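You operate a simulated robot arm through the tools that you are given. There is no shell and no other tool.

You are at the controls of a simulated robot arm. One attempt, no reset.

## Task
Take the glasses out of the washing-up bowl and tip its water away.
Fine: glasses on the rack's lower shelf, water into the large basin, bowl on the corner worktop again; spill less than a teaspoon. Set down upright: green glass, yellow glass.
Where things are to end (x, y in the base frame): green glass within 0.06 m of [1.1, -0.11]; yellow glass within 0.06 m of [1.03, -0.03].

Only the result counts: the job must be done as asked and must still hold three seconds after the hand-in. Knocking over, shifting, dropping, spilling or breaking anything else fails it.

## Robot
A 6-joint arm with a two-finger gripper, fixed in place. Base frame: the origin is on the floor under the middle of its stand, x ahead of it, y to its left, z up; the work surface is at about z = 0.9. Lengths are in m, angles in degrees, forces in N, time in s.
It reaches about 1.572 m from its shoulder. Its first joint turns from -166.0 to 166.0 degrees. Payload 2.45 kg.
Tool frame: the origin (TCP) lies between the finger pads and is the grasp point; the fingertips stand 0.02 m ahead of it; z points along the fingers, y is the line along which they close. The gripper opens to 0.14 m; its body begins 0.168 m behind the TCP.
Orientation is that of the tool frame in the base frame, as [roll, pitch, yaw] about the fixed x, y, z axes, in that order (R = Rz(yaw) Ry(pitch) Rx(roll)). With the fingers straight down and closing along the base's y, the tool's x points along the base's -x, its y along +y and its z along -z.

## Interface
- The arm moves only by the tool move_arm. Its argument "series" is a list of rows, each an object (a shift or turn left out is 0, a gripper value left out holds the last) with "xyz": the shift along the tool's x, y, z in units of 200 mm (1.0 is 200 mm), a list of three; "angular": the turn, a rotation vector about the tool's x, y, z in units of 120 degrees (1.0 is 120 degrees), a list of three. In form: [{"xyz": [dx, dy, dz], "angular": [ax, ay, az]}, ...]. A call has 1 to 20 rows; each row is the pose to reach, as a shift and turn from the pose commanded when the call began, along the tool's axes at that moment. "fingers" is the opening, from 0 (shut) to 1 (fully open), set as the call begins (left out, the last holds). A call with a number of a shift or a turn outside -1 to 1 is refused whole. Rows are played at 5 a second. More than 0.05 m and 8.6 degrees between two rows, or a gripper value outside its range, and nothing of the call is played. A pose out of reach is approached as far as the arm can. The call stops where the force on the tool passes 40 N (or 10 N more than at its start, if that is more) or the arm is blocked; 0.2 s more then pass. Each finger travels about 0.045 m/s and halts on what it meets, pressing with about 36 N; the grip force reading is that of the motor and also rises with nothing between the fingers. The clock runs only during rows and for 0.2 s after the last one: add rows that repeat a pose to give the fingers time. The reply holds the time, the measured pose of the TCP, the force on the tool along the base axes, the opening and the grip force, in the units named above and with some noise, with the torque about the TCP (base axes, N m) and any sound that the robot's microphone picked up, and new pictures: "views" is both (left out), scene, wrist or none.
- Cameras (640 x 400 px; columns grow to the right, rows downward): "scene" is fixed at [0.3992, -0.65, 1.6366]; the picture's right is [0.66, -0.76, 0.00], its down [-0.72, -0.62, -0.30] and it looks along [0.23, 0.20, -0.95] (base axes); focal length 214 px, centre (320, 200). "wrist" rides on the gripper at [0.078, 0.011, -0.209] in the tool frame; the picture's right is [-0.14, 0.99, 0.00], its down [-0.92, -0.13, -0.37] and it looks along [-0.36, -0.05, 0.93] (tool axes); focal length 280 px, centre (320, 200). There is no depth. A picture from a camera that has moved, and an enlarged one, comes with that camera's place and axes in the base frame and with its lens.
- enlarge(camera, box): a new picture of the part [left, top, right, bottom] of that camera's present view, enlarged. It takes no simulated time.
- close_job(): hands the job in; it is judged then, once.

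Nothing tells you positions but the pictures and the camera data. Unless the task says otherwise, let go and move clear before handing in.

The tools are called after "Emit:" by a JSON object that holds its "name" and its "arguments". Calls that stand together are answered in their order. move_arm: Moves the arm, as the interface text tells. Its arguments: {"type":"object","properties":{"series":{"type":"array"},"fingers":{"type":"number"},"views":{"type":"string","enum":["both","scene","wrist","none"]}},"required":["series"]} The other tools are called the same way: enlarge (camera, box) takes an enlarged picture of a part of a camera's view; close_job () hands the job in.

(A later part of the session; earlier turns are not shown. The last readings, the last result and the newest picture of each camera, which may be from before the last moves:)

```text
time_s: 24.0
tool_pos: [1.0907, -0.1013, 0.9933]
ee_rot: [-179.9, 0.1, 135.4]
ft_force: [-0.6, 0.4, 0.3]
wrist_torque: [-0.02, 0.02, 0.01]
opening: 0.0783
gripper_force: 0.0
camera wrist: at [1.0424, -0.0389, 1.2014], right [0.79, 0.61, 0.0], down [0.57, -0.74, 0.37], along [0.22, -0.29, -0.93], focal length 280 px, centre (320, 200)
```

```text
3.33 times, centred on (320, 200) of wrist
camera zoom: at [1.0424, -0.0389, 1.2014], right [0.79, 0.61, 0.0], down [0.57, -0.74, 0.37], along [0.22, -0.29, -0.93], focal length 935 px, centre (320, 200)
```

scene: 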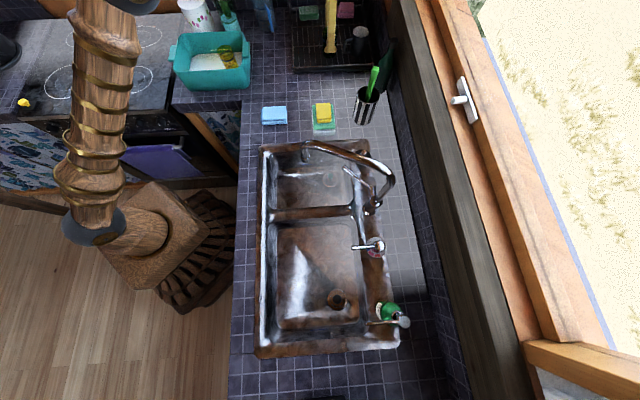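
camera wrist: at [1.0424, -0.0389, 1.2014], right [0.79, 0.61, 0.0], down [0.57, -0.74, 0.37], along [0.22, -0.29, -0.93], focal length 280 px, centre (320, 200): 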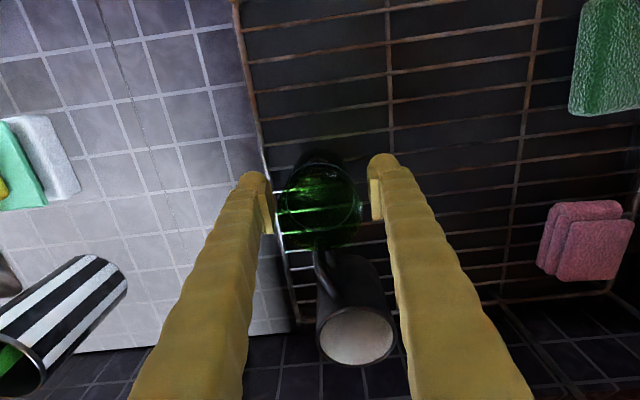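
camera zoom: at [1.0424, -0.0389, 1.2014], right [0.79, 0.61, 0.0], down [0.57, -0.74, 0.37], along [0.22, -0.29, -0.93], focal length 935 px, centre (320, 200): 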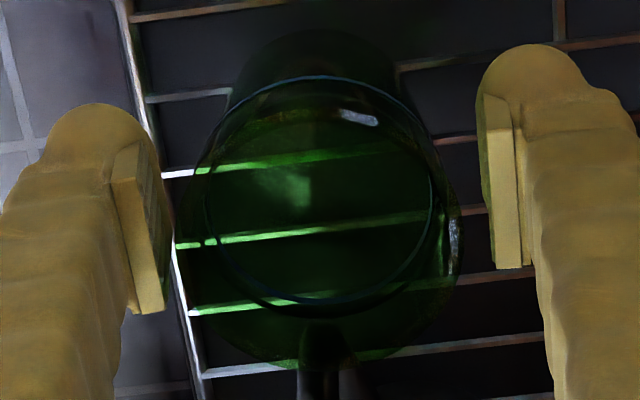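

There are clear gaps on both sides and the green glass stands upright. I'll rise straight up, then go back over to the yellow glass.

Emit:
{"name": "move_arm", "arguments": {"series": [{"xyz": [0, 0, -0.1]}, {"xyz": [0, 0, -0.25]}, {"xyz": [0, 0, -0.45]}, {"xyz": [0, 0, -0.65]}, {"xyz": [0.08, -0.004, -0.74]}, {"xyz": [0.25, -0.01, -0.75]}, {"xyz": [0.45, -0.018, -0.75]}, {"xyz": [0.65, -0.026, -0.75]}, {"xyz": [0.85, -0.034, -0.75]}, {"xyz": [1.0, -0.04, -0.75]}], "views": "scene"}}

Emit:
{"name": "enlarge", "arguments": {"camera": "scene", "box": [295, 20, 375, 75]}}

Emit:
{"name": "move_arm", "arguments": {"series": [{"xyz": [0.2, -0.008, 0]}, {"xyz": [0.4, -0.016, 0]}, {"xyz": [0.6, -0.023, 0]}, {"xyz": [0.8, -0.03, 0]}, {"xyz": [1.0, -0.04, 0]}, {"xyz": [1.0, -0.04, 0]}], "fingers": 0.535, "views": "wrist"}}

```text
time_s: 26.2
tool_pos: [0.9425, 0.0325, 1.1403]
ee_rot: [-179.9, 0.0, 135.5]
ft_force: [-0.7, -0.7, -1.1]
wrist_torque: [0.02, 0.06, -0.03]
opening: 0.0784
gripper_force: 0.0
```

scene: 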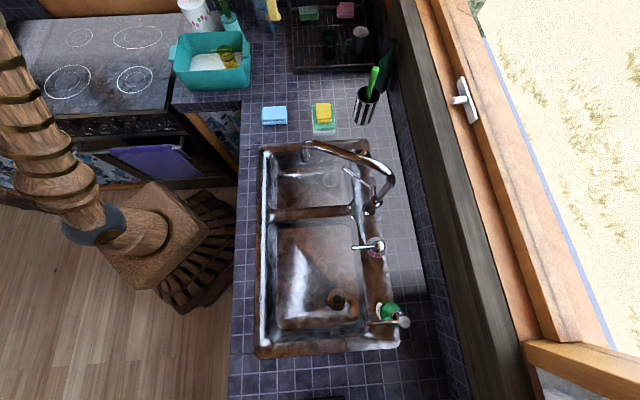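

```text
7.27 times, centred on (335, 48) of scene
camera zoom: at [0.3992, -0.65, 1.6366], right [0.66, -0.76, 0.0], down [-0.72, -0.62, -0.3], along [0.23, 0.2, -0.95], focal length 1560 px, centre (211, 1309)
```

zoom: 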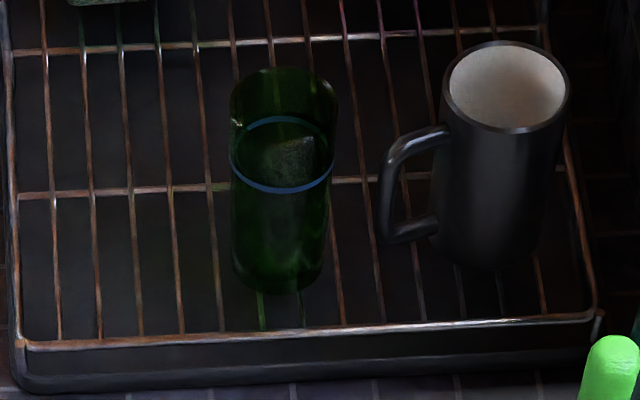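

```text
time_s: 27.6
tool_pos: [0.792, 0.1678, 1.1417]
ee_rot: [-180.0, 0.0, 135.4]
ft_force: [-0.5, -0.5, -0.6]
wrist_torque: [0.01, 0.02, 0.01]
opening: 0.0747
gripper_force: 0.1
camera wrist: at [0.7443, 0.2301, 1.3516], right [0.79, 0.61, 0.0], down [0.57, -0.74, 0.37], along [0.23, -0.29, -0.93], focal length 280 px, centre (320, 200)
```

wrist: 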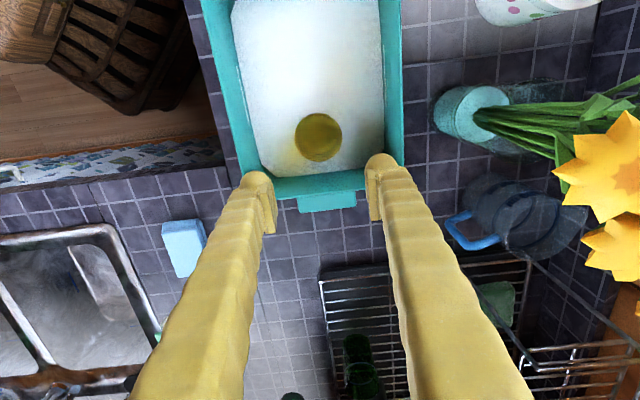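

The green glass stands well on the rack. Now I'll measure the yellow glass's offset from the gripper axis.

Emit:
{"name": "enlarge", "arguments": {"camera": "wrist", "box": [270, 90, 370, 190]}}

```text
4.00 times, centred on (320, 140) of wrist
camera zoom: at [0.7443, 0.2301, 1.3516], right [0.79, 0.61, 0.0], down [0.57, -0.74, 0.37], along [0.23, -0.29, -0.93], focal length 1122 px, centre (320, 440)
```

zoom: 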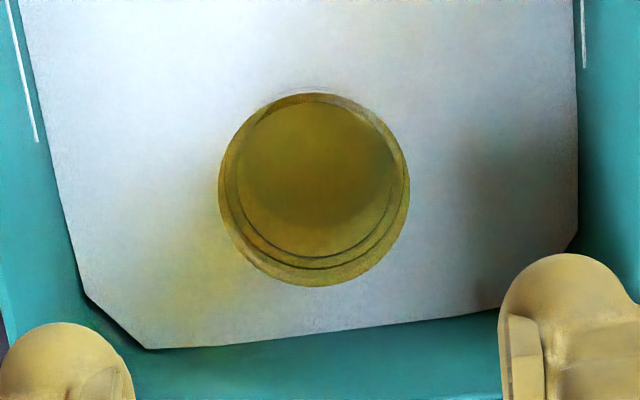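

The yellow glass is at (0.778, 0.183). I'll centre over it and go down in two stages.

Emit:
{"name": "move_arm", "arguments": {"series": [{"xyz": [0.06, 0.003, 0]}, {"xyz": [0.103, 0.005, 0.05]}, {"xyz": [0.103, 0.005, 0.17]}, {"xyz": [0.103, 0.005, 0.3]}, {"xyz": [0.103, 0.005, 0.42]}, {"xyz": [0.103, 0.005, 0.5]}, {"xyz": [0.103, 0.005, 0.5]}], "views": "wrist"}}

Emit:
{"name": "enlarge", "arguments": {"camera": "wrist", "box": [240, 110, 400, 230]}}

```text
time_s: 29.2
tool_pos: [0.7791, 0.1817, 1.0408]
ee_rot: [180.0, 0.1, 135.5]
ft_force: [-0.1, -0.2, 0.6]
wrist_torque: [0.02, -0.01, -0.02]
opening: 0.075
gripper_force: 0.1
camera wrist: at [0.7305, 0.2451, 1.2508], right [0.79, 0.61, 0.0], down [0.57, -0.74, 0.37], along [0.23, -0.29, -0.93], focal length 280 px, centre (320, 200)
```

wrist: 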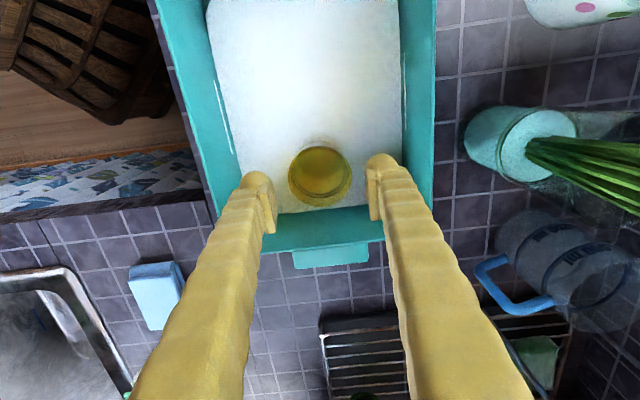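

```text
3.33 times, centred on (320, 170) of wrist
camera zoom: at [0.7305, 0.2451, 1.2508], right [0.79, 0.61, 0.0], down [0.57, -0.74, 0.37], along [0.23, -0.29, -0.93], focal length 935 px, centre (320, 300)
```

zoom: 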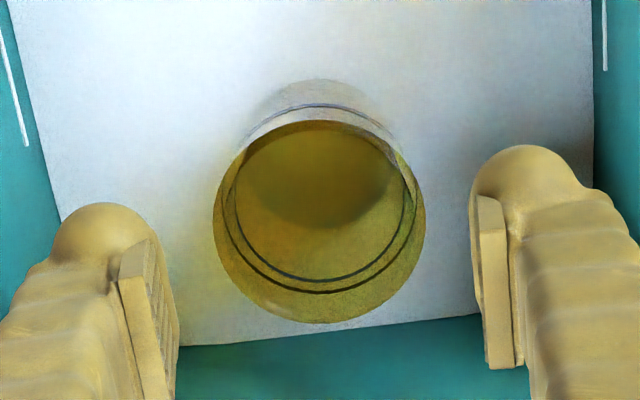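

It's well centred. Down to grasp height, then close.

Emit:
{"name": "move_arm", "arguments": {"series": [{"xyz": [0.008, 0, 0.07]}, {"xyz": [0.008, 0, 0.14]}, {"xyz": [0.008, 0, 0.21]}, {"xyz": [0.008, 0, 0.28]}, {"xyz": [0.008, 0, 0.372]}, {"xyz": [0.008, 0, 0.372]}], "views": "wrist"}}

Emit:
{"name": "move_arm", "arguments": {"series": [{"xyz": [0, 0, 0]}, {"xyz": [0, 0, 0]}, {"xyz": [0, 0, 0]}, {"xyz": [0, 0, 0]}, {"xyz": [0, 0, 0]}], "fingers": 0, "views": "wrist"}}

```text
time_s: 30.6
tool_pos: [0.7767, 0.1853, 0.9662]
ee_rot: [180.0, 0.1, 135.5]
ft_force: [0.8, 0.0, 0.6]
wrist_torque: [0.01, 0.0, 0.01]
opening: 0.0747
gripper_force: 0.0
camera wrist: at [0.7293, 0.2465, 1.1758], right [0.79, 0.61, 0.0], down [0.57, -0.74, 0.37], along [0.22, -0.29, -0.93], focal length 280 px, centre (320, 200)
```

wrist: 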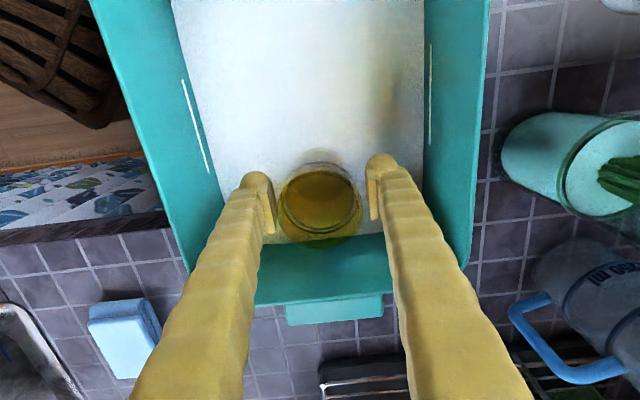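

```text
time_s: 31.8
tool_pos: [0.7791, 0.1854, 0.9654]
ee_rot: [-179.9, -0.1, 135.5]
ft_force: [-0.5, -0.3, -0.7]
wrist_torque: [0.01, 0.03, 0.03]
opening: 0.0607
gripper_force: 36.2
camera wrist: at [0.7294, 0.2465, 1.176], right [0.79, 0.61, 0.0], down [0.57, -0.74, 0.37], along [0.22, -0.29, -0.93], focal length 280 px, centre (320, 200)
```

wrist: 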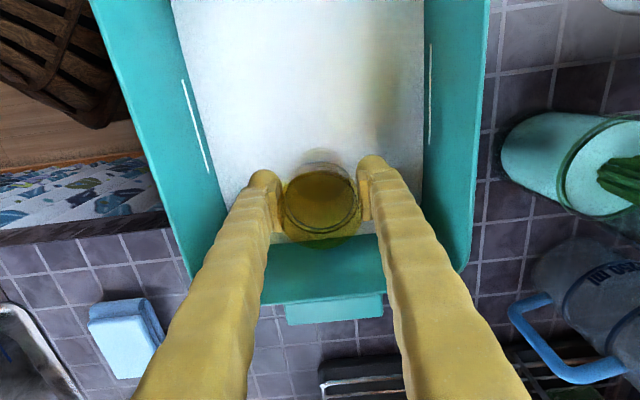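

Gripped. I'll lift it clear of the bowl, then carry it toward the rack's left-front position.

Emit:
{"name": "move_arm", "arguments": {"series": [{"xyz": [0, 0, -0.03]}, {"xyz": [0, 0, -0.09]}, {"xyz": [0, 0, -0.18]}, {"xyz": [0, 0, -0.3]}, {"xyz": [0, 0, -0.42]}, {"xyz": [0, 0, -0.54]}, {"xyz": [0, 0, -0.66]}, {"xyz": [0, 0, -0.78]}, {"xyz": [0, 0, -0.84]}, {"xyz": [0, 0, -0.84]}], "views": "scene"}}

Emit:
{"name": "move_arm", "arguments": {"series": [{"xyz": [-0.1, 0.007, 0]}, {"xyz": [-0.24, 0.016, 0]}, {"xyz": [-0.39, 0.026, 0]}, {"xyz": [-0.54, 0.036, 0]}, {"xyz": [-0.69, 0.046, 0]}, {"xyz": [-0.84, 0.056, 0]}, {"xyz": [-0.95, 0.064, 0]}, {"xyz": [-1.0, 0.068, 0]}], "views": "none"}}

```text
time_s: 34.0
tool_pos: [0.7787, 0.1841, 1.1358]
ee_rot: [179.9, 0.0, 135.5]
ft_force: [0.4, 1.2, -2.3]
wrist_torque: [0.0, 0.03, -0.04]
opening: 0.0607
gripper_force: 36.1
```

scene: 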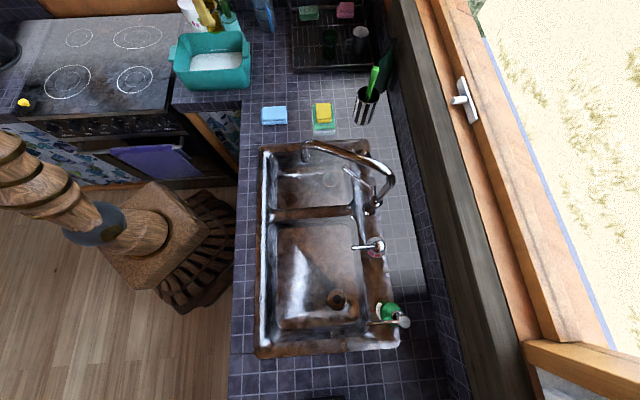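

```text
time_s: 35.8
tool_pos: [0.9313, 0.0516, 1.1373]
ee_rot: [180.0, 0.0, 135.6]
ft_force: [0.5, 0.3, -1.9]
wrist_torque: [0.01, -0.01, -0.01]
opening: 0.0606
gripper_force: 36.4
```

Next I move over the yellow target between wires at (1.0286, -0.0286) and lower partway.

Emit:
{"name": "move_arm", "arguments": {"series": [{"xyz": [-0.12, 0.01, 0]}, {"xyz": [-0.27, 0.023, 0]}, {"xyz": [-0.42, 0.036, 0]}, {"xyz": [-0.56, 0.048, 0]}, {"xyz": [-0.628, 0.054, 0.04]}, {"xyz": [-0.628, 0.054, 0.16]}, {"xyz": [-0.628, 0.054, 0.29]}, {"xyz": [-0.628, 0.054, 0.42]}, {"xyz": [-0.628, 0.054, 0.52]}, {"xyz": [-0.628, 0.054, 0.52]}]}}

Emit:
{"name": "enlarge", "arguments": {"camera": "wrist", "box": [240, 100, 400, 220]}}

Emit:
{"name": "enlarge", "arguments": {"camera": "scene", "box": [285, 20, 365, 75]}}

```text
time_s: 38.0
tool_pos: [1.027, -0.0267, 1.029]
ee_rot: [180.0, 0.0, 135.5]
ft_force: [0.1, -1.1, -0.8]
wrist_torque: [-0.01, -0.01, 0.02]
opening: 0.0605
gripper_force: 36.1
camera wrist: at [0.9791, 0.0353, 1.239], right [0.79, 0.61, 0.0], down [0.57, -0.74, 0.37], along [0.23, -0.29, -0.93], focal length 280 px, centre (320, 200)
```

scene: 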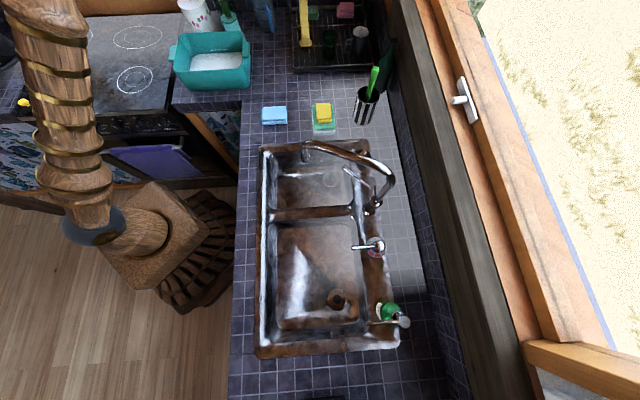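
wrist: 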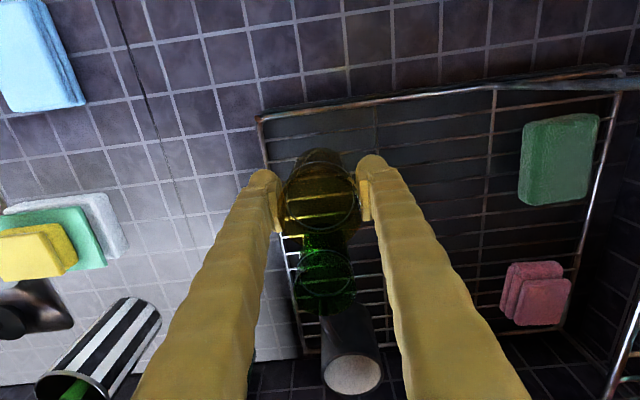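

```text
3.33 times, centred on (320, 160) of wrist
camera zoom: at [0.9791, 0.0353, 1.239], right [0.79, 0.61, 0.0], down [0.57, -0.74, 0.37], along [0.23, -0.29, -0.93], focal length 935 px, centre (320, 333)
```

zoom: 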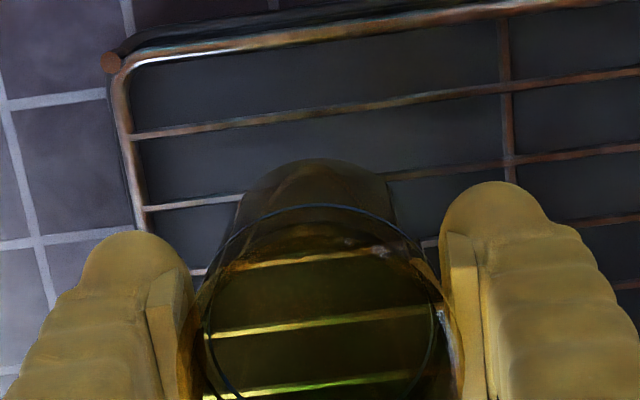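

```text
7.27 times, centred on (325, 48) of scene
camera zoom: at [0.3992, -0.65, 1.6366], right [0.66, -0.76, 0.0], down [-0.72, -0.62, -0.3], along [0.23, 0.2, -0.95], focal length 1560 px, centre (284, 1309)
```

zoom: 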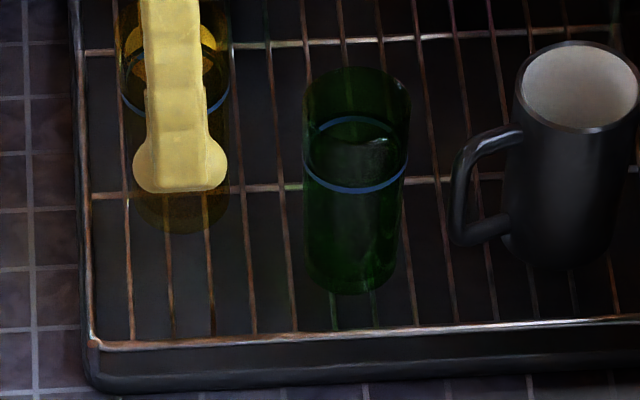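

The glass is aligned between two wires. I'll lower to just above contact, then take small steps.

Emit:
{"name": "move_arm", "arguments": {"series": [{"xyz": [0, 0, 0.06]}, {"xyz": [0, 0, 0.12]}, {"xyz": [0, 0, 0.16]}, {"xyz": [0, 0, 0.175]}, {"xyz": [0, 0, 0.175]}], "views": "none"}}

Emit:
{"name": "move_arm", "arguments": {"series": [{"xyz": [0, 0, 0.008]}, {"xyz": [0, 0, 0.008]}], "views": "none"}}

Emit:
{"name": "move_arm", "arguments": {"series": [{"xyz": [0, 0, 0.008]}, {"xyz": [0, 0, 0.008]}], "views": "none"}}

```text
time_s: 39.2
tool_pos: [1.0269, -0.0271, 0.9941]
ee_rot: [180.0, 0.0, 135.5]
ft_force: [-1.4, 1.0, -2.1]
wrist_torque: [0.03, -0.03, -0.01]
opening: 0.0607
gripper_force: 36.1
```

```text
time_s: 39.8
tool_pos: [1.0256, -0.0257, 0.9929]
ee_rot: [-180.0, 0.0, 135.6]
ft_force: [-0.8, -0.8, -2.1]
wrist_torque: [0.01, 0.01, 0.04]
opening: 0.0607
gripper_force: 35.7
```

```text
time_s: 40.4
tool_pos: [1.0281, -0.0267, 0.993]
ee_rot: [180.0, 0.0, 135.4]
ft_force: [-0.4, -0.4, -2.0]
wrist_torque: [-0.02, -0.02, -0.02]
opening: 0.0608
gripper_force: 36.8
```

Emit:
{"name": "move_arm", "arguments": {"series": [{"xyz": [0, 0, 0.008]}, {"xyz": [0, 0, 0.008]}], "views": "none"}}

Emit:
{"name": "move_arm", "arguments": {"series": [{"xyz": [0, 0, 0.006]}, {"xyz": [0, 0, 0.006]}], "views": "none"}}

```text
time_s: 41.0
tool_pos: [1.026, -0.0264, 0.9915]
ee_rot: [180.0, 0.0, 135.5]
ft_force: [-3.8, 2.0, 14.9]
wrist_torque: [0.09, 0.24, -0.01]
opening: 0.0606
gripper_force: 35.5
```

```text
time_s: 41.6
tool_pos: [1.0266, -0.0266, 0.9905]
ee_rot: [179.9, 0.2, 135.6]
ft_force: [1.8, 3.4, 31.9]
wrist_torque: [-0.2, -0.14, -0.01]
opening: 0.0609
gripper_force: 36.1
```

The yellow glass has landed. I'll ease off the force, open the fingers and check.

Emit:
{"name": "move_arm", "arguments": {"series": [{"xyz": [0, 0, -0.006]}, {"xyz": [0, 0, -0.01]}, {"xyz": [0, 0, -0.01]}], "views": "none"}}

Emit:
{"name": "move_arm", "arguments": {"series": [{"xyz": [0, 0, 0]}, {"xyz": [0, 0, 0]}, {"xyz": [0, 0, 0]}, {"xyz": [0, 0, 0]}], "fingers": 0.56, "views": "wrist"}}

Emit:
{"name": "enlarge", "arguments": {"camera": "wrist", "box": [240, 140, 400, 260]}}

```text
time_s: 42.4
tool_pos: [1.0269, -0.0269, 0.9917]
ee_rot: [-180.0, -0.1, 135.5]
ft_force: [5.5, 2.6, 13.1]
wrist_torque: [-0.1, -0.36, 0.11]
opening: 0.0606
gripper_force: 35.8
```

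```text
time_s: 43.4
tool_pos: [1.027, -0.0269, 0.9904]
ee_rot: [179.9, 0.0, 135.5]
ft_force: [-0.3, 0.0, 0.0]
wrist_torque: [0.05, 0.03, 0.02]
opening: 0.0785
gripper_force: 0.1
camera wrist: at [0.9789, 0.035, 1.2013], right [0.79, 0.61, 0.0], down [0.57, -0.74, 0.37], along [0.22, -0.29, -0.93], focal length 280 px, centre (320, 200)
```

wrist: 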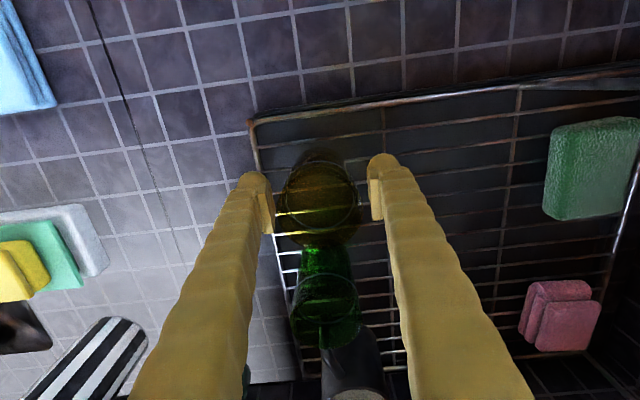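

```text
3.33 times, centred on (320, 200) of wrist
camera zoom: at [0.9789, 0.035, 1.2013], right [0.79, 0.61, 0.0], down [0.57, -0.74, 0.37], along [0.22, -0.29, -0.93], focal length 935 px, centre (320, 200)
```

zoom: 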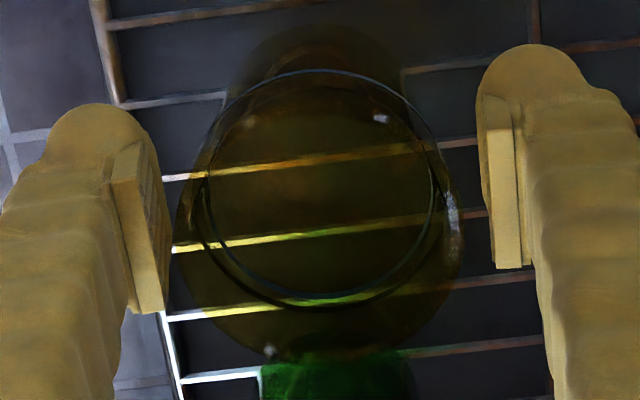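

Both sides are clear. I'll lift straight up and return above the bowl to study it for the next stage.

Emit:
{"name": "move_arm", "arguments": {"series": [{"xyz": [0, 0, -0.1]}, {"xyz": [0, 0, -0.25]}, {"xyz": [0, 0, -0.45]}, {"xyz": [0, 0, -0.65]}, {"xyz": [0.08, -0.004, -0.8]}, {"xyz": [0.25, -0.01, -0.9]}, {"xyz": [0.45, -0.018, -1.0]}, {"xyz": [0.65, -0.026, -1.0]}, {"xyz": [0.85, -0.034, -1.0]}, {"xyz": [1.0, -0.04, -1.0]}], "views": "scene"}}

Emit:
{"name": "enlarge", "arguments": {"camera": "scene", "box": [285, 20, 365, 75]}}

Emit:
{"name": "move_arm", "arguments": {"series": [{"xyz": [0.2, -0.008, 0]}, {"xyz": [0.4, -0.016, 0]}, {"xyz": [0.6, -0.023, 0]}, {"xyz": [0.8, -0.03, 0]}, {"xyz": [1.0, -0.04, 0]}, {"xyz": [1.0, -0.04, 0]}], "views": "wrist"}}

```text
time_s: 45.6
tool_pos: [0.8784, 0.1099, 1.192]
ee_rot: [179.9, 0.1, 135.6]
ft_force: [-0.2, -0.7, -1.2]
wrist_torque: [0.01, -0.01, -0.03]
opening: 0.0783
gripper_force: 0.1
```

scene: 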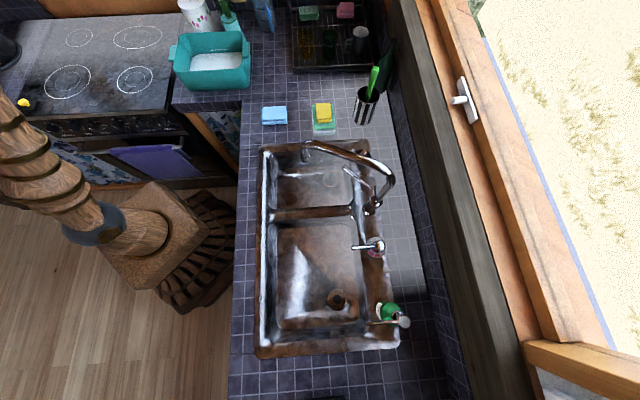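

```text
7.27 times, centred on (325, 48) of scene
camera zoom: at [0.3992, -0.65, 1.6366], right [0.66, -0.76, 0.0], down [-0.72, -0.62, -0.3], along [0.23, 0.2, -0.95], focal length 1560 px, centre (284, 1309)
```

zoom: 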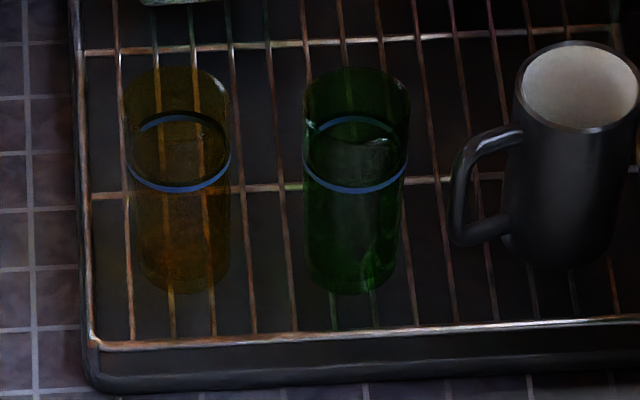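

```text
time_s: 47.0
tool_pos: [0.7339, 0.244, 1.1909]
ee_rot: [-180.0, -0.1, 135.6]
ft_force: [0.1, 0.3, 0.6]
wrist_torque: [0.0, 0.02, 0.01]
opening: 0.0784
gripper_force: 0.0
camera wrist: at [0.685, 0.3064, 1.4015], right [0.79, 0.61, 0.0], down [0.57, -0.74, 0.37], along [0.23, -0.29, -0.93], focal length 280 px, centre (320, 200)
```

wrist: 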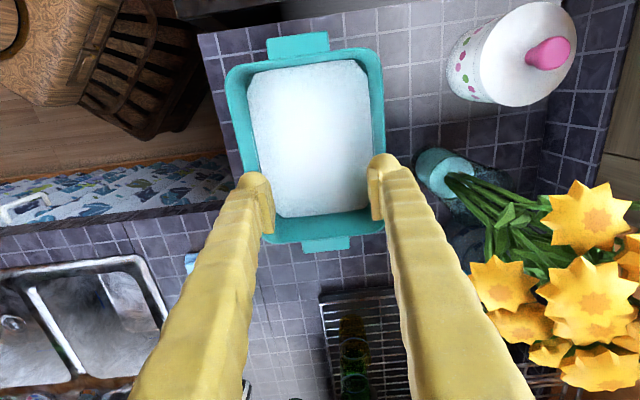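

Both glasses stand upright on the lower shelf. Now I'll examine the bowl closely, its rim, handles and water level, from both cameras.

Emit:
{"name": "enlarge", "arguments": {"camera": "wrist", "box": [210, 20, 400, 260]}}

Emit:
{"name": "enlarge", "arguments": {"camera": "scene", "box": [160, 20, 260, 95]}}

Emit:
{"name": "enlarge", "arguments": {"camera": "scene", "box": [225, 30, 260, 60]}}

Emit:
{"name": "enlarge", "arguments": {"camera": "scene", "box": [160, 30, 195, 60]}}

```text
1.67 times, centred on (305, 140) of wrist
camera zoom: at [0.685, 0.3064, 1.4015], right [0.79, 0.61, 0.0], down [0.57, -0.74, 0.37], along [0.23, -0.29, -0.93], focal length 467 px, centre (345, 300)
```

zoom: 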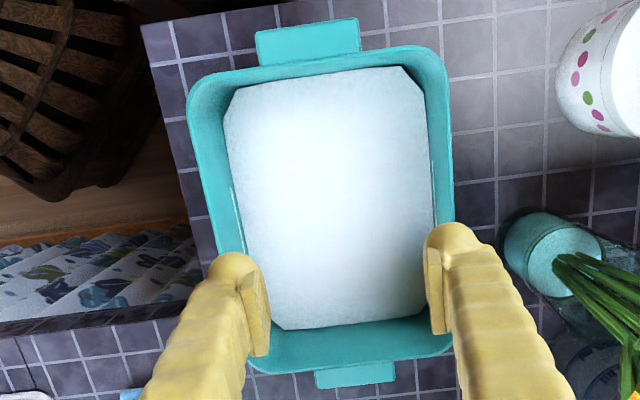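

```text
5.33 times, centred on (210, 58) of scene
camera zoom: at [0.3992, -0.65, 1.6366], right [0.66, -0.76, 0.0], down [-0.72, -0.62, -0.3], along [0.23, 0.2, -0.95], focal length 1144 px, centre (907, 960)
```

zoom: 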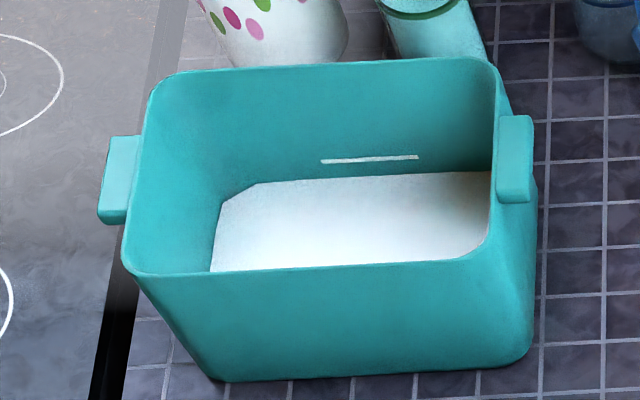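

```text
13.33 times, centred on (242, 45) of scene
camera zoom: at [0.3992, -0.65, 1.6366], right [0.66, -0.76, 0.0], down [-0.72, -0.62, -0.3], along [0.23, 0.2, -0.95], focal length 2860 px, centre (1353, 2267)
```

zoom: 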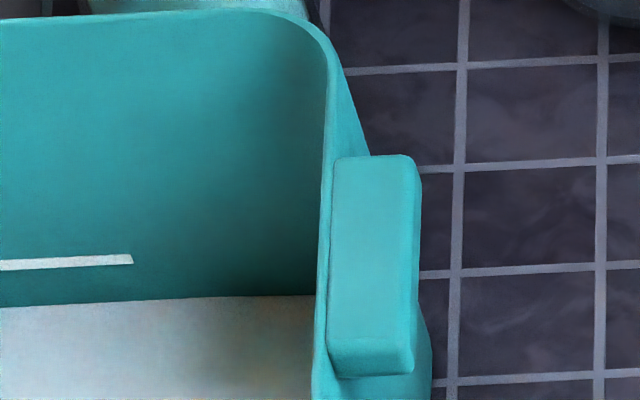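

```text
13.33 times, centred on (178, 45) of scene
camera zoom: at [0.3992, -0.65, 1.6366], right [0.66, -0.76, 0.0], down [-0.72, -0.62, -0.3], along [0.23, 0.2, -0.95], focal length 2860 px, centre (2220, 2267)
```

zoom: 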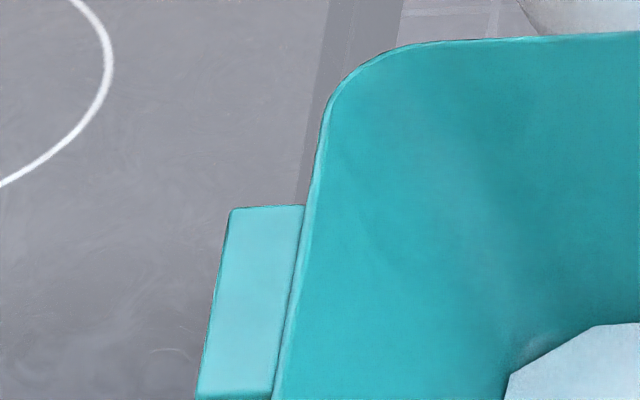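

Both glasses are done. The bowl is centred near (0.736, 0.2255), its long axis at -45°, with the rim at z≈1.005 and the water at about 0.93. The flowers lean close to the far wall, so I'll pinch the robot-side long wall at its middle instead. First I hover above that wall with the fingers at about 60 mm and a slight lean to match the wall.

Emit:
{"name": "move_arm", "arguments": {"series": [{"xyz": [-0.02, -0.15, 0], "angular": [-0.006, 0, 0.002]}, {"xyz": [-0.04, -0.33, 0], "angular": [-0.012, 0, 0.003]}, {"xyz": [-0.066, -0.5, 0], "angular": [-0.018, 0, 0.005]}, {"xyz": [-0.066, -0.546, 0.15], "angular": [-0.025, 0, 0.0067]}, {"xyz": [-0.066, -0.546, 0.35], "angular": [-0.025, 0, 0.0067]}, {"xyz": [-0.066, -0.546, 0.55], "angular": [-0.025, 0, 0.0067]}, {"xyz": [-0.066, -0.546, 0.63], "angular": [-0.025, 0, 0.0067]}, {"xyz": [-0.066, -0.546, 0.63], "angular": [-0.025, 0, 0.0067]}], "fingers": 0.43}}

Emit:
{"name": "enlarge", "arguments": {"camera": "wrist", "box": [240, 80, 400, 240]}}

Emit:
{"name": "enlarge", "arguments": {"camera": "scene", "box": [150, 0, 270, 95]}}

```text
time_s: 48.8
tool_pos: [0.6641, 0.1545, 1.065]
ee_rot: [177.0, 0.0, 134.7]
ft_force: [0.2, -0.4, 0.4]
wrist_torque: [-0.03, -0.01, 0.0]
opening: 0.0604
gripper_force: 0.0
camera wrist: at [0.6093, 0.2084, 1.2756], right [0.8, 0.6, 0.05], down [0.54, -0.76, 0.36], along [0.26, -0.26, -0.93], focal length 280 px, centre (320, 200)
```

scene: 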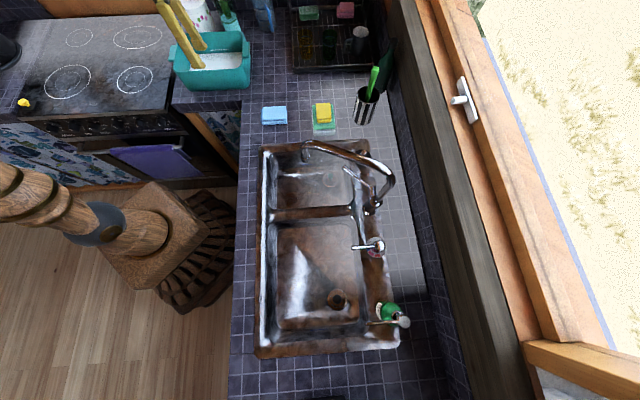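
wrist: 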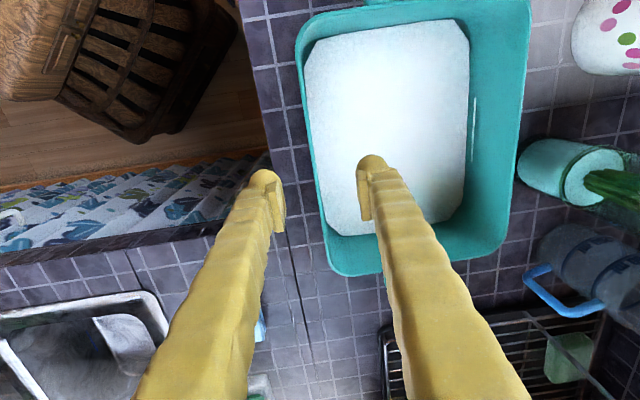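

```text
2.50 times, centred on (320, 160) of wrist
camera zoom: at [0.6093, 0.2084, 1.2756], right [0.8, 0.6, 0.05], down [0.54, -0.76, 0.36], along [0.26, -0.26, -0.93], focal length 701 px, centre (320, 300)
```

zoom: 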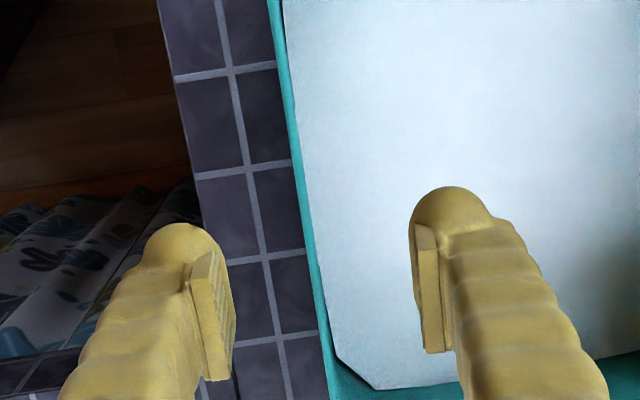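

```text
4.21 times, centred on (210, 48) of scene
camera zoom: at [0.3992, -0.65, 1.6366], right [0.66, -0.76, 0.0], down [-0.72, -0.62, -0.3], along [0.23, 0.2, -0.95], focal length 903 px, centre (783, 842)
```

zoom: 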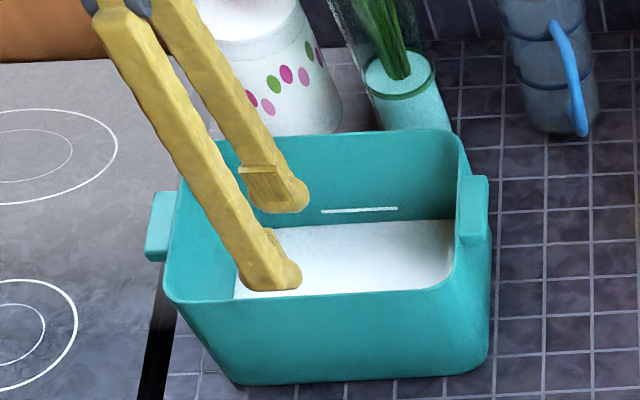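

The rim is about 5 mm to the left of the finger centreline. I'll shift by that and go down with the wall between the fingers, staying above the water.

Emit:
{"name": "move_arm", "arguments": {"series": [{"xyz": [0, -0.0225, 0]}, {"xyz": [0, -0.0225, 0.1]}, {"xyz": [0, -0.0225, 0.2]}, {"xyz": [0, -0.0225, 0.3]}, {"xyz": [0, -0.0225, 0.3]}], "views": "wrist"}}

Emit:
{"name": "enlarge", "arguments": {"camera": "wrist", "box": [240, 120, 400, 240]}}

Emit:
{"name": "enlarge", "arguments": {"camera": "scene", "box": [150, 0, 270, 95]}}

```text
time_s: 50.0
tool_pos: [0.6636, 0.1533, 1.0047]
ee_rot: [177.0, 0.0, 134.7]
ft_force: [-0.4, -1.1, 0.1]
wrist_torque: [0.02, -0.04, -0.03]
opening: 0.0604
gripper_force: 0.0
camera wrist: at [0.6079, 0.2083, 1.2155], right [0.8, 0.6, 0.05], down [0.54, -0.76, 0.36], along [0.25, -0.26, -0.93], focal length 280 px, centre (320, 200)
```

wrist: 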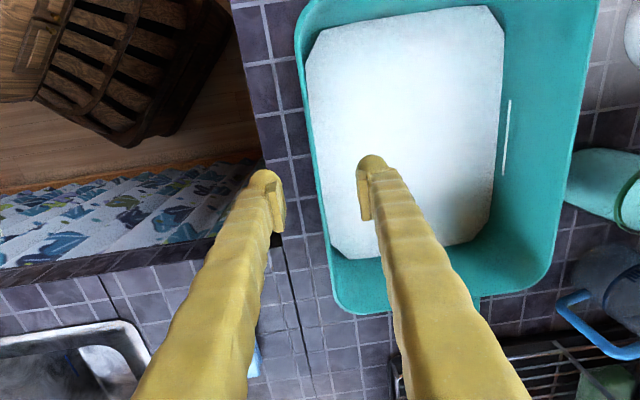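

```text
3.33 times, centred on (320, 180) of wrist
camera zoom: at [0.6079, 0.2083, 1.2155], right [0.8, 0.6, 0.05], down [0.54, -0.76, 0.36], along [0.25, -0.26, -0.93], focal length 935 px, centre (320, 267)
```

zoom: 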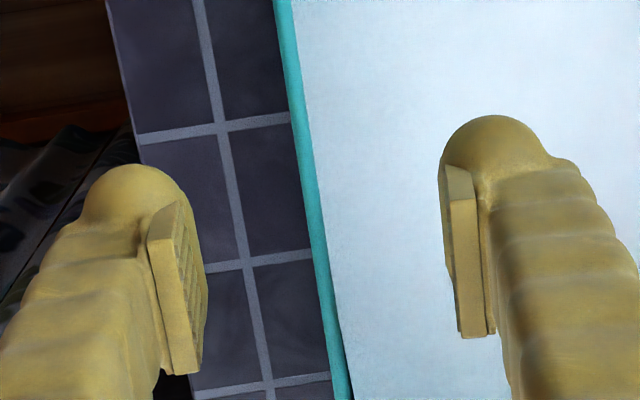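

```text
4.21 times, centred on (210, 48) of scene
camera zoom: at [0.3992, -0.65, 1.6366], right [0.66, -0.76, 0.0], down [-0.72, -0.62, -0.3], along [0.23, 0.2, -0.95], focal length 903 px, centre (783, 842)
```

zoom: 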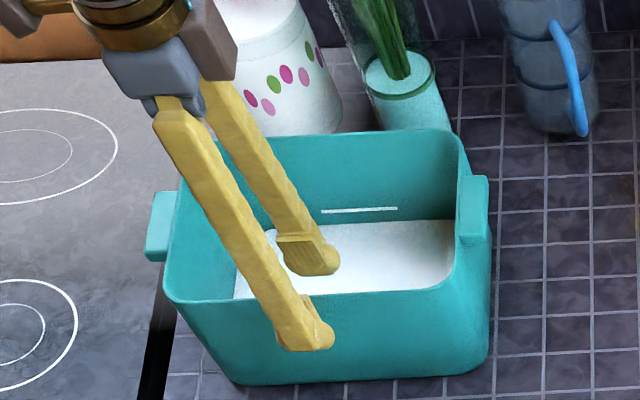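

The wall is now centred between the pads at rim level. I'll go down to about z=0.957 and close.

Emit:
{"name": "move_arm", "arguments": {"series": [{"xyz": [0, 0, 0.08]}, {"xyz": [0, 0, 0.16]}, {"xyz": [0, 0, 0.24]}, {"xyz": [0, 0, 0.24]}], "views": "none"}}

Emit:
{"name": "move_arm", "arguments": {"series": [{"xyz": [0, 0, 0]}, {"xyz": [0, 0, 0]}, {"xyz": [0, 0, 0]}, {"xyz": [0, 0, 0]}, {"xyz": [0, 0, 0]}, {"xyz": [0, 0, 0]}], "fingers": 0}}

Emit:
{"name": "enlarge", "arguments": {"camera": "wrist", "box": [240, 120, 400, 240]}}

Emit:
{"name": "enlarge", "arguments": {"camera": "scene", "box": [150, 0, 270, 95]}}

```text
time_s: 51.0
tool_pos: [0.6656, 0.1578, 0.9558]
ee_rot: [177.0, 0.0, 134.6]
ft_force: [0.1, -0.4, -0.3]
wrist_torque: [-0.02, -0.02, 0.02]
opening: 0.0601
gripper_force: 0.1
```

```text
time_s: 52.4
tool_pos: [0.6642, 0.1571, 0.9559]
ee_rot: [177.0, -0.1, 134.8]
ft_force: [-1.6, 0.2, 0.9]
wrist_torque: [-0.02, 0.05, 0.01]
opening: 0.006
gripper_force: 32.0
camera wrist: at [0.6097, 0.2115, 1.1673], right [0.8, 0.6, 0.05], down [0.54, -0.76, 0.36], along [0.26, -0.26, -0.93], focal length 280 px, centre (320, 200)
```

scene: 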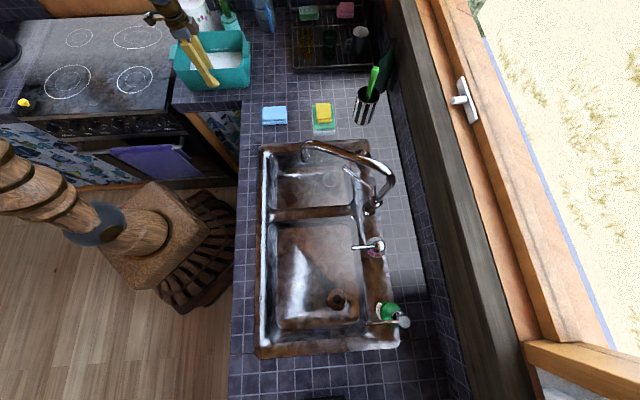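
wrist: 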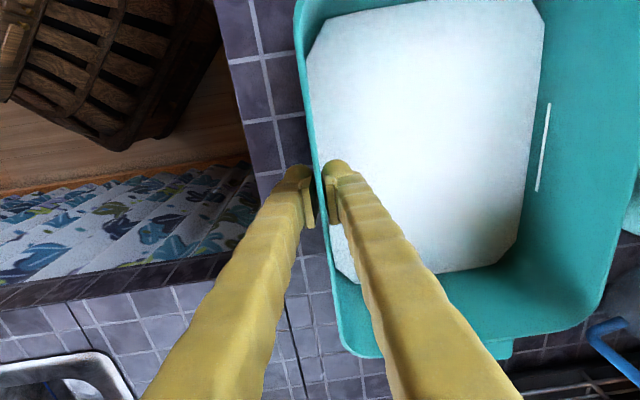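

```text
3.33 times, centred on (320, 180) of wrist
camera zoom: at [0.6097, 0.2115, 1.1673], right [0.8, 0.6, 0.05], down [0.54, -0.76, 0.36], along [0.26, -0.26, -0.93], focal length 935 px, centre (320, 267)
```

zoom: 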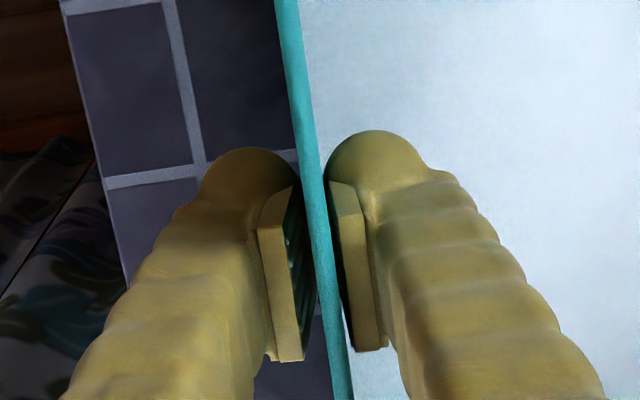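

```text
4.21 times, centred on (210, 48) of scene
camera zoom: at [0.3992, -0.65, 1.6366], right [0.66, -0.76, 0.0], down [-0.72, -0.62, -0.3], along [0.23, 0.2, -0.95], focal length 903 px, centre (783, 842)
```

zoom: 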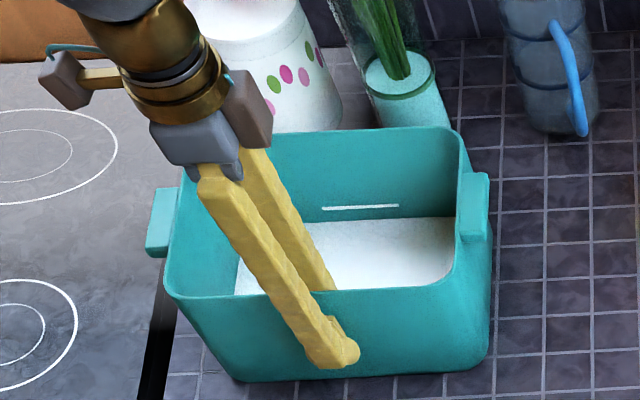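

The fingers have nearly closed on the wall. I'll give them a moment more and re-read the opening and grip force.

Emit:
{"name": "move_arm", "arguments": {"series": [{"xyz": [0, 0, 0]}, {"xyz": [0, 0, 0]}, {"xyz": [0, 0, 0]}], "views": "none"}}

```text
time_s: 53.2
tool_pos: [0.664, 0.1568, 0.9572]
ee_rot: [177.0, 0.0, 134.6]
ft_force: [0.0, -0.1, -0.9]
wrist_torque: [-0.03, -0.01, 0.04]
opening: 0.0062
gripper_force: 32.0
```

The grip is stable at 6 mm with 32 N. I'll do a small test lift of about 6 mm to read the mass and the moment.

Emit:
{"name": "move_arm", "arguments": {"series": [{"xyz": [0, 0.0005, -0.01]}, {"xyz": [0, 0.001, -0.02]}, {"xyz": [0, 0.0016, -0.03]}, {"xyz": [0, 0.0016, -0.03]}, {"xyz": [0, 0.0016, -0.03]}]}}

Emit:
{"name": "enlarge", "arguments": {"camera": "scene", "box": [150, 0, 270, 95]}}

Emit:
{"name": "enlarge", "arguments": {"camera": "wrist", "box": [240, 120, 400, 240]}}

```text
time_s: 54.4
tool_pos: [0.6659, 0.1555, 0.9631]
ee_rot: [177.1, 0.0, 134.7]
ft_force: [0.2, 0.9, -3.0]
wrist_torque: [-0.05, 0.07, 0.0]
opening: 0.006
gripper_force: 32.5
camera wrist: at [0.6097, 0.2109, 1.1735], right [0.8, 0.6, 0.05], down [0.54, -0.76, 0.36], along [0.26, -0.26, -0.93], focal length 280 px, centre (320, 200)
```

scene: 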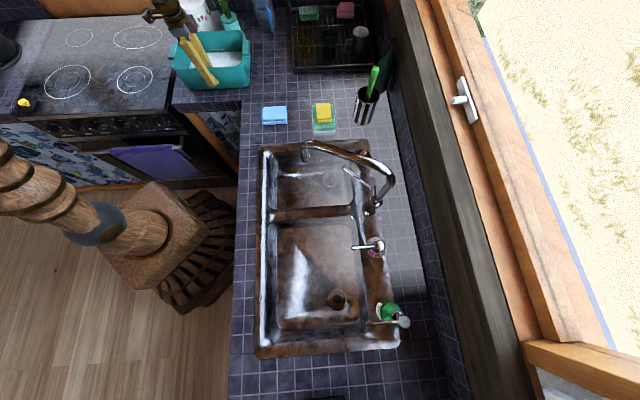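
wrist: 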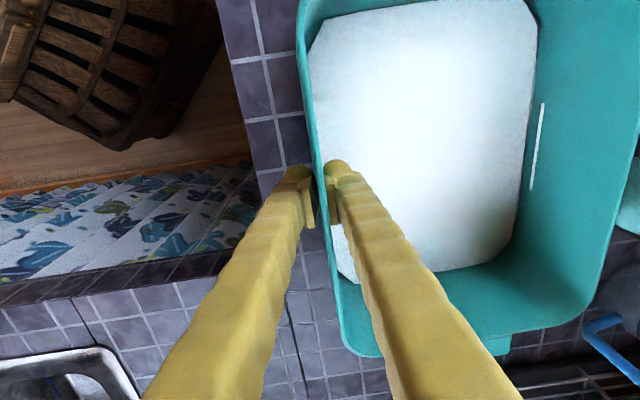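

```text
4.21 times, centred on (210, 48) of scene
camera zoom: at [0.3992, -0.65, 1.6366], right [0.66, -0.76, 0.0], down [-0.72, -0.62, -0.3], along [0.23, 0.2, -0.95], focal length 903 px, centre (783, 842)
```

zoom: 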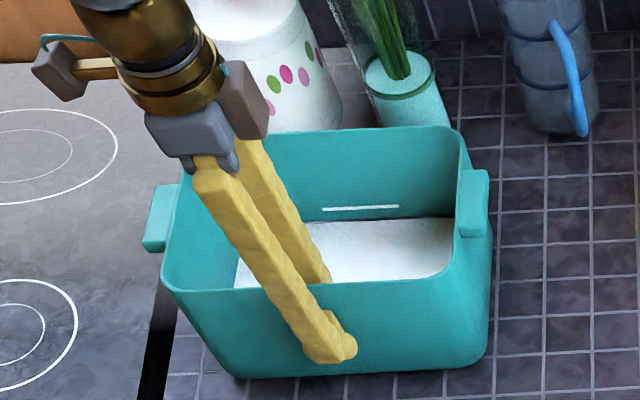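

```text
3.33 times, centred on (320, 180) of wrist
camera zoom: at [0.6097, 0.2109, 1.1735], right [0.8, 0.6, 0.05], down [0.54, -0.76, 0.36], along [0.26, -0.26, -0.93], focal length 935 px, centre (320, 267)
```

zoom: 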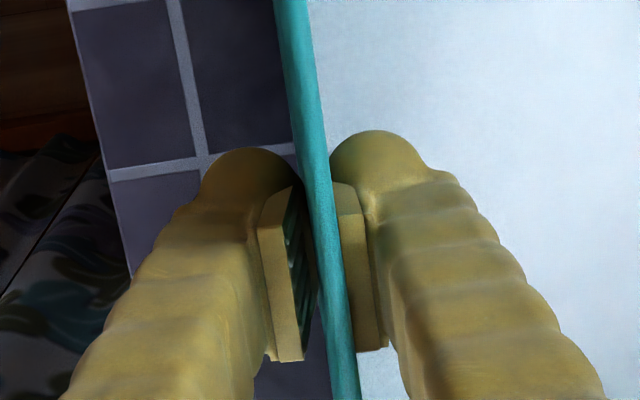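

The pull is only about 3 N so far with almost no moment: the robot-side wall has risen about 6 mm while the far edge still rests. I'll lift a bit more to see whether the grip takes up the moment or works as a hinge.

Emit:
{"name": "move_arm", "arguments": {"series": [{"xyz": [0, 0.0006, -0.012]}, {"xyz": [0, 0.0012, -0.024]}, {"xyz": [0, 0.0018, -0.036]}, {"xyz": [0, 0.0024, -0.048]}, {"xyz": [0, 0.0024, -0.048]}, {"xyz": [0, 0.0024, -0.048]}]}}

Emit:
{"name": "enlarge", "arguments": {"camera": "scene", "box": [150, 0, 270, 95]}}

Emit:
{"name": "enlarge", "arguments": {"camera": "wrist", "box": [240, 120, 400, 240]}}

```text
time_s: 55.8
tool_pos: [0.6656, 0.1552, 0.972]
ee_rot: [177.0, -0.1, 134.7]
ft_force: [0.4, -0.2, -5.6]
wrist_torque: [-0.33, 0.35, 0.04]
opening: 0.0058
gripper_force: 32.6
camera wrist: at [0.6095, 0.2109, 1.1833], right [0.8, 0.6, 0.05], down [0.54, -0.76, 0.36], along [0.26, -0.26, -0.93], focal length 280 px, centre (320, 200)
```

scene: 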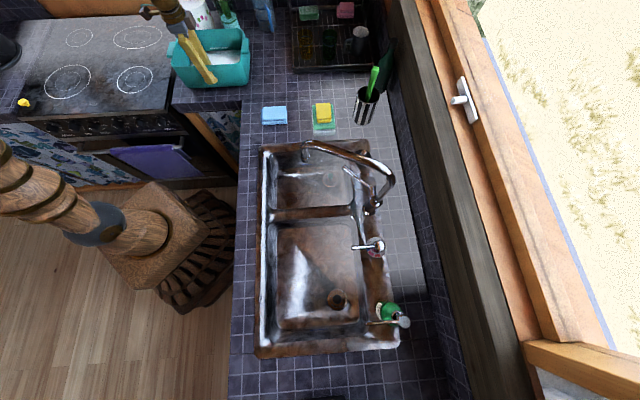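
wrist: 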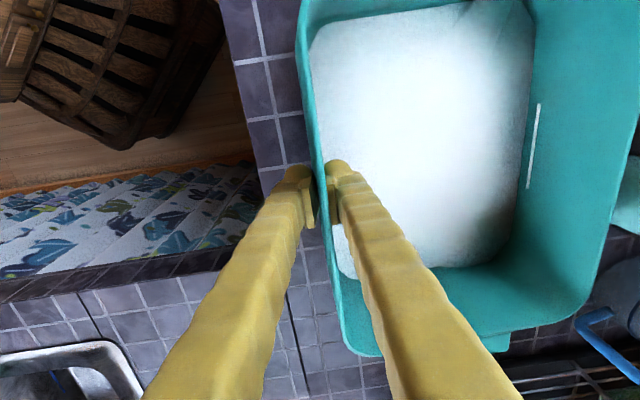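

```text
4.21 times, centred on (210, 48) of scene
camera zoom: at [0.3992, -0.65, 1.6366], right [0.66, -0.76, 0.0], down [-0.72, -0.62, -0.3], along [0.23, 0.2, -0.95], focal length 903 px, centre (783, 842)
```

zoom: 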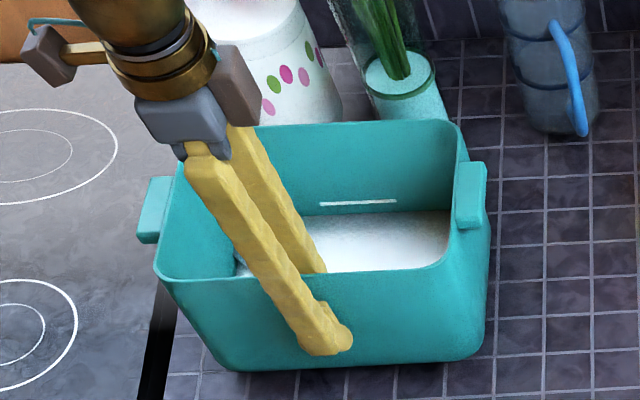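

```text
3.33 times, centred on (320, 180) of wrist
camera zoom: at [0.6095, 0.2109, 1.1833], right [0.8, 0.6, 0.05], down [0.54, -0.76, 0.36], along [0.26, -0.26, -0.93], focal length 935 px, centre (320, 267)
```

zoom: 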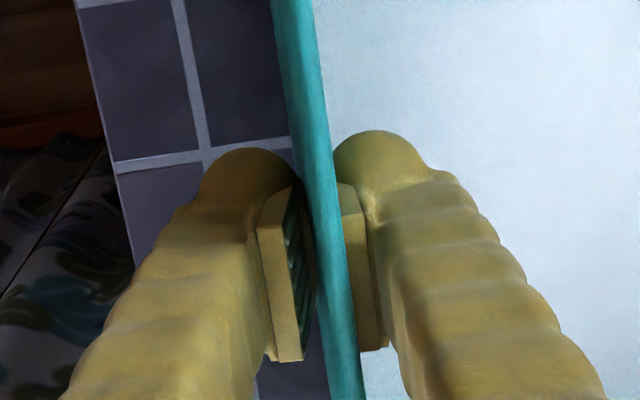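

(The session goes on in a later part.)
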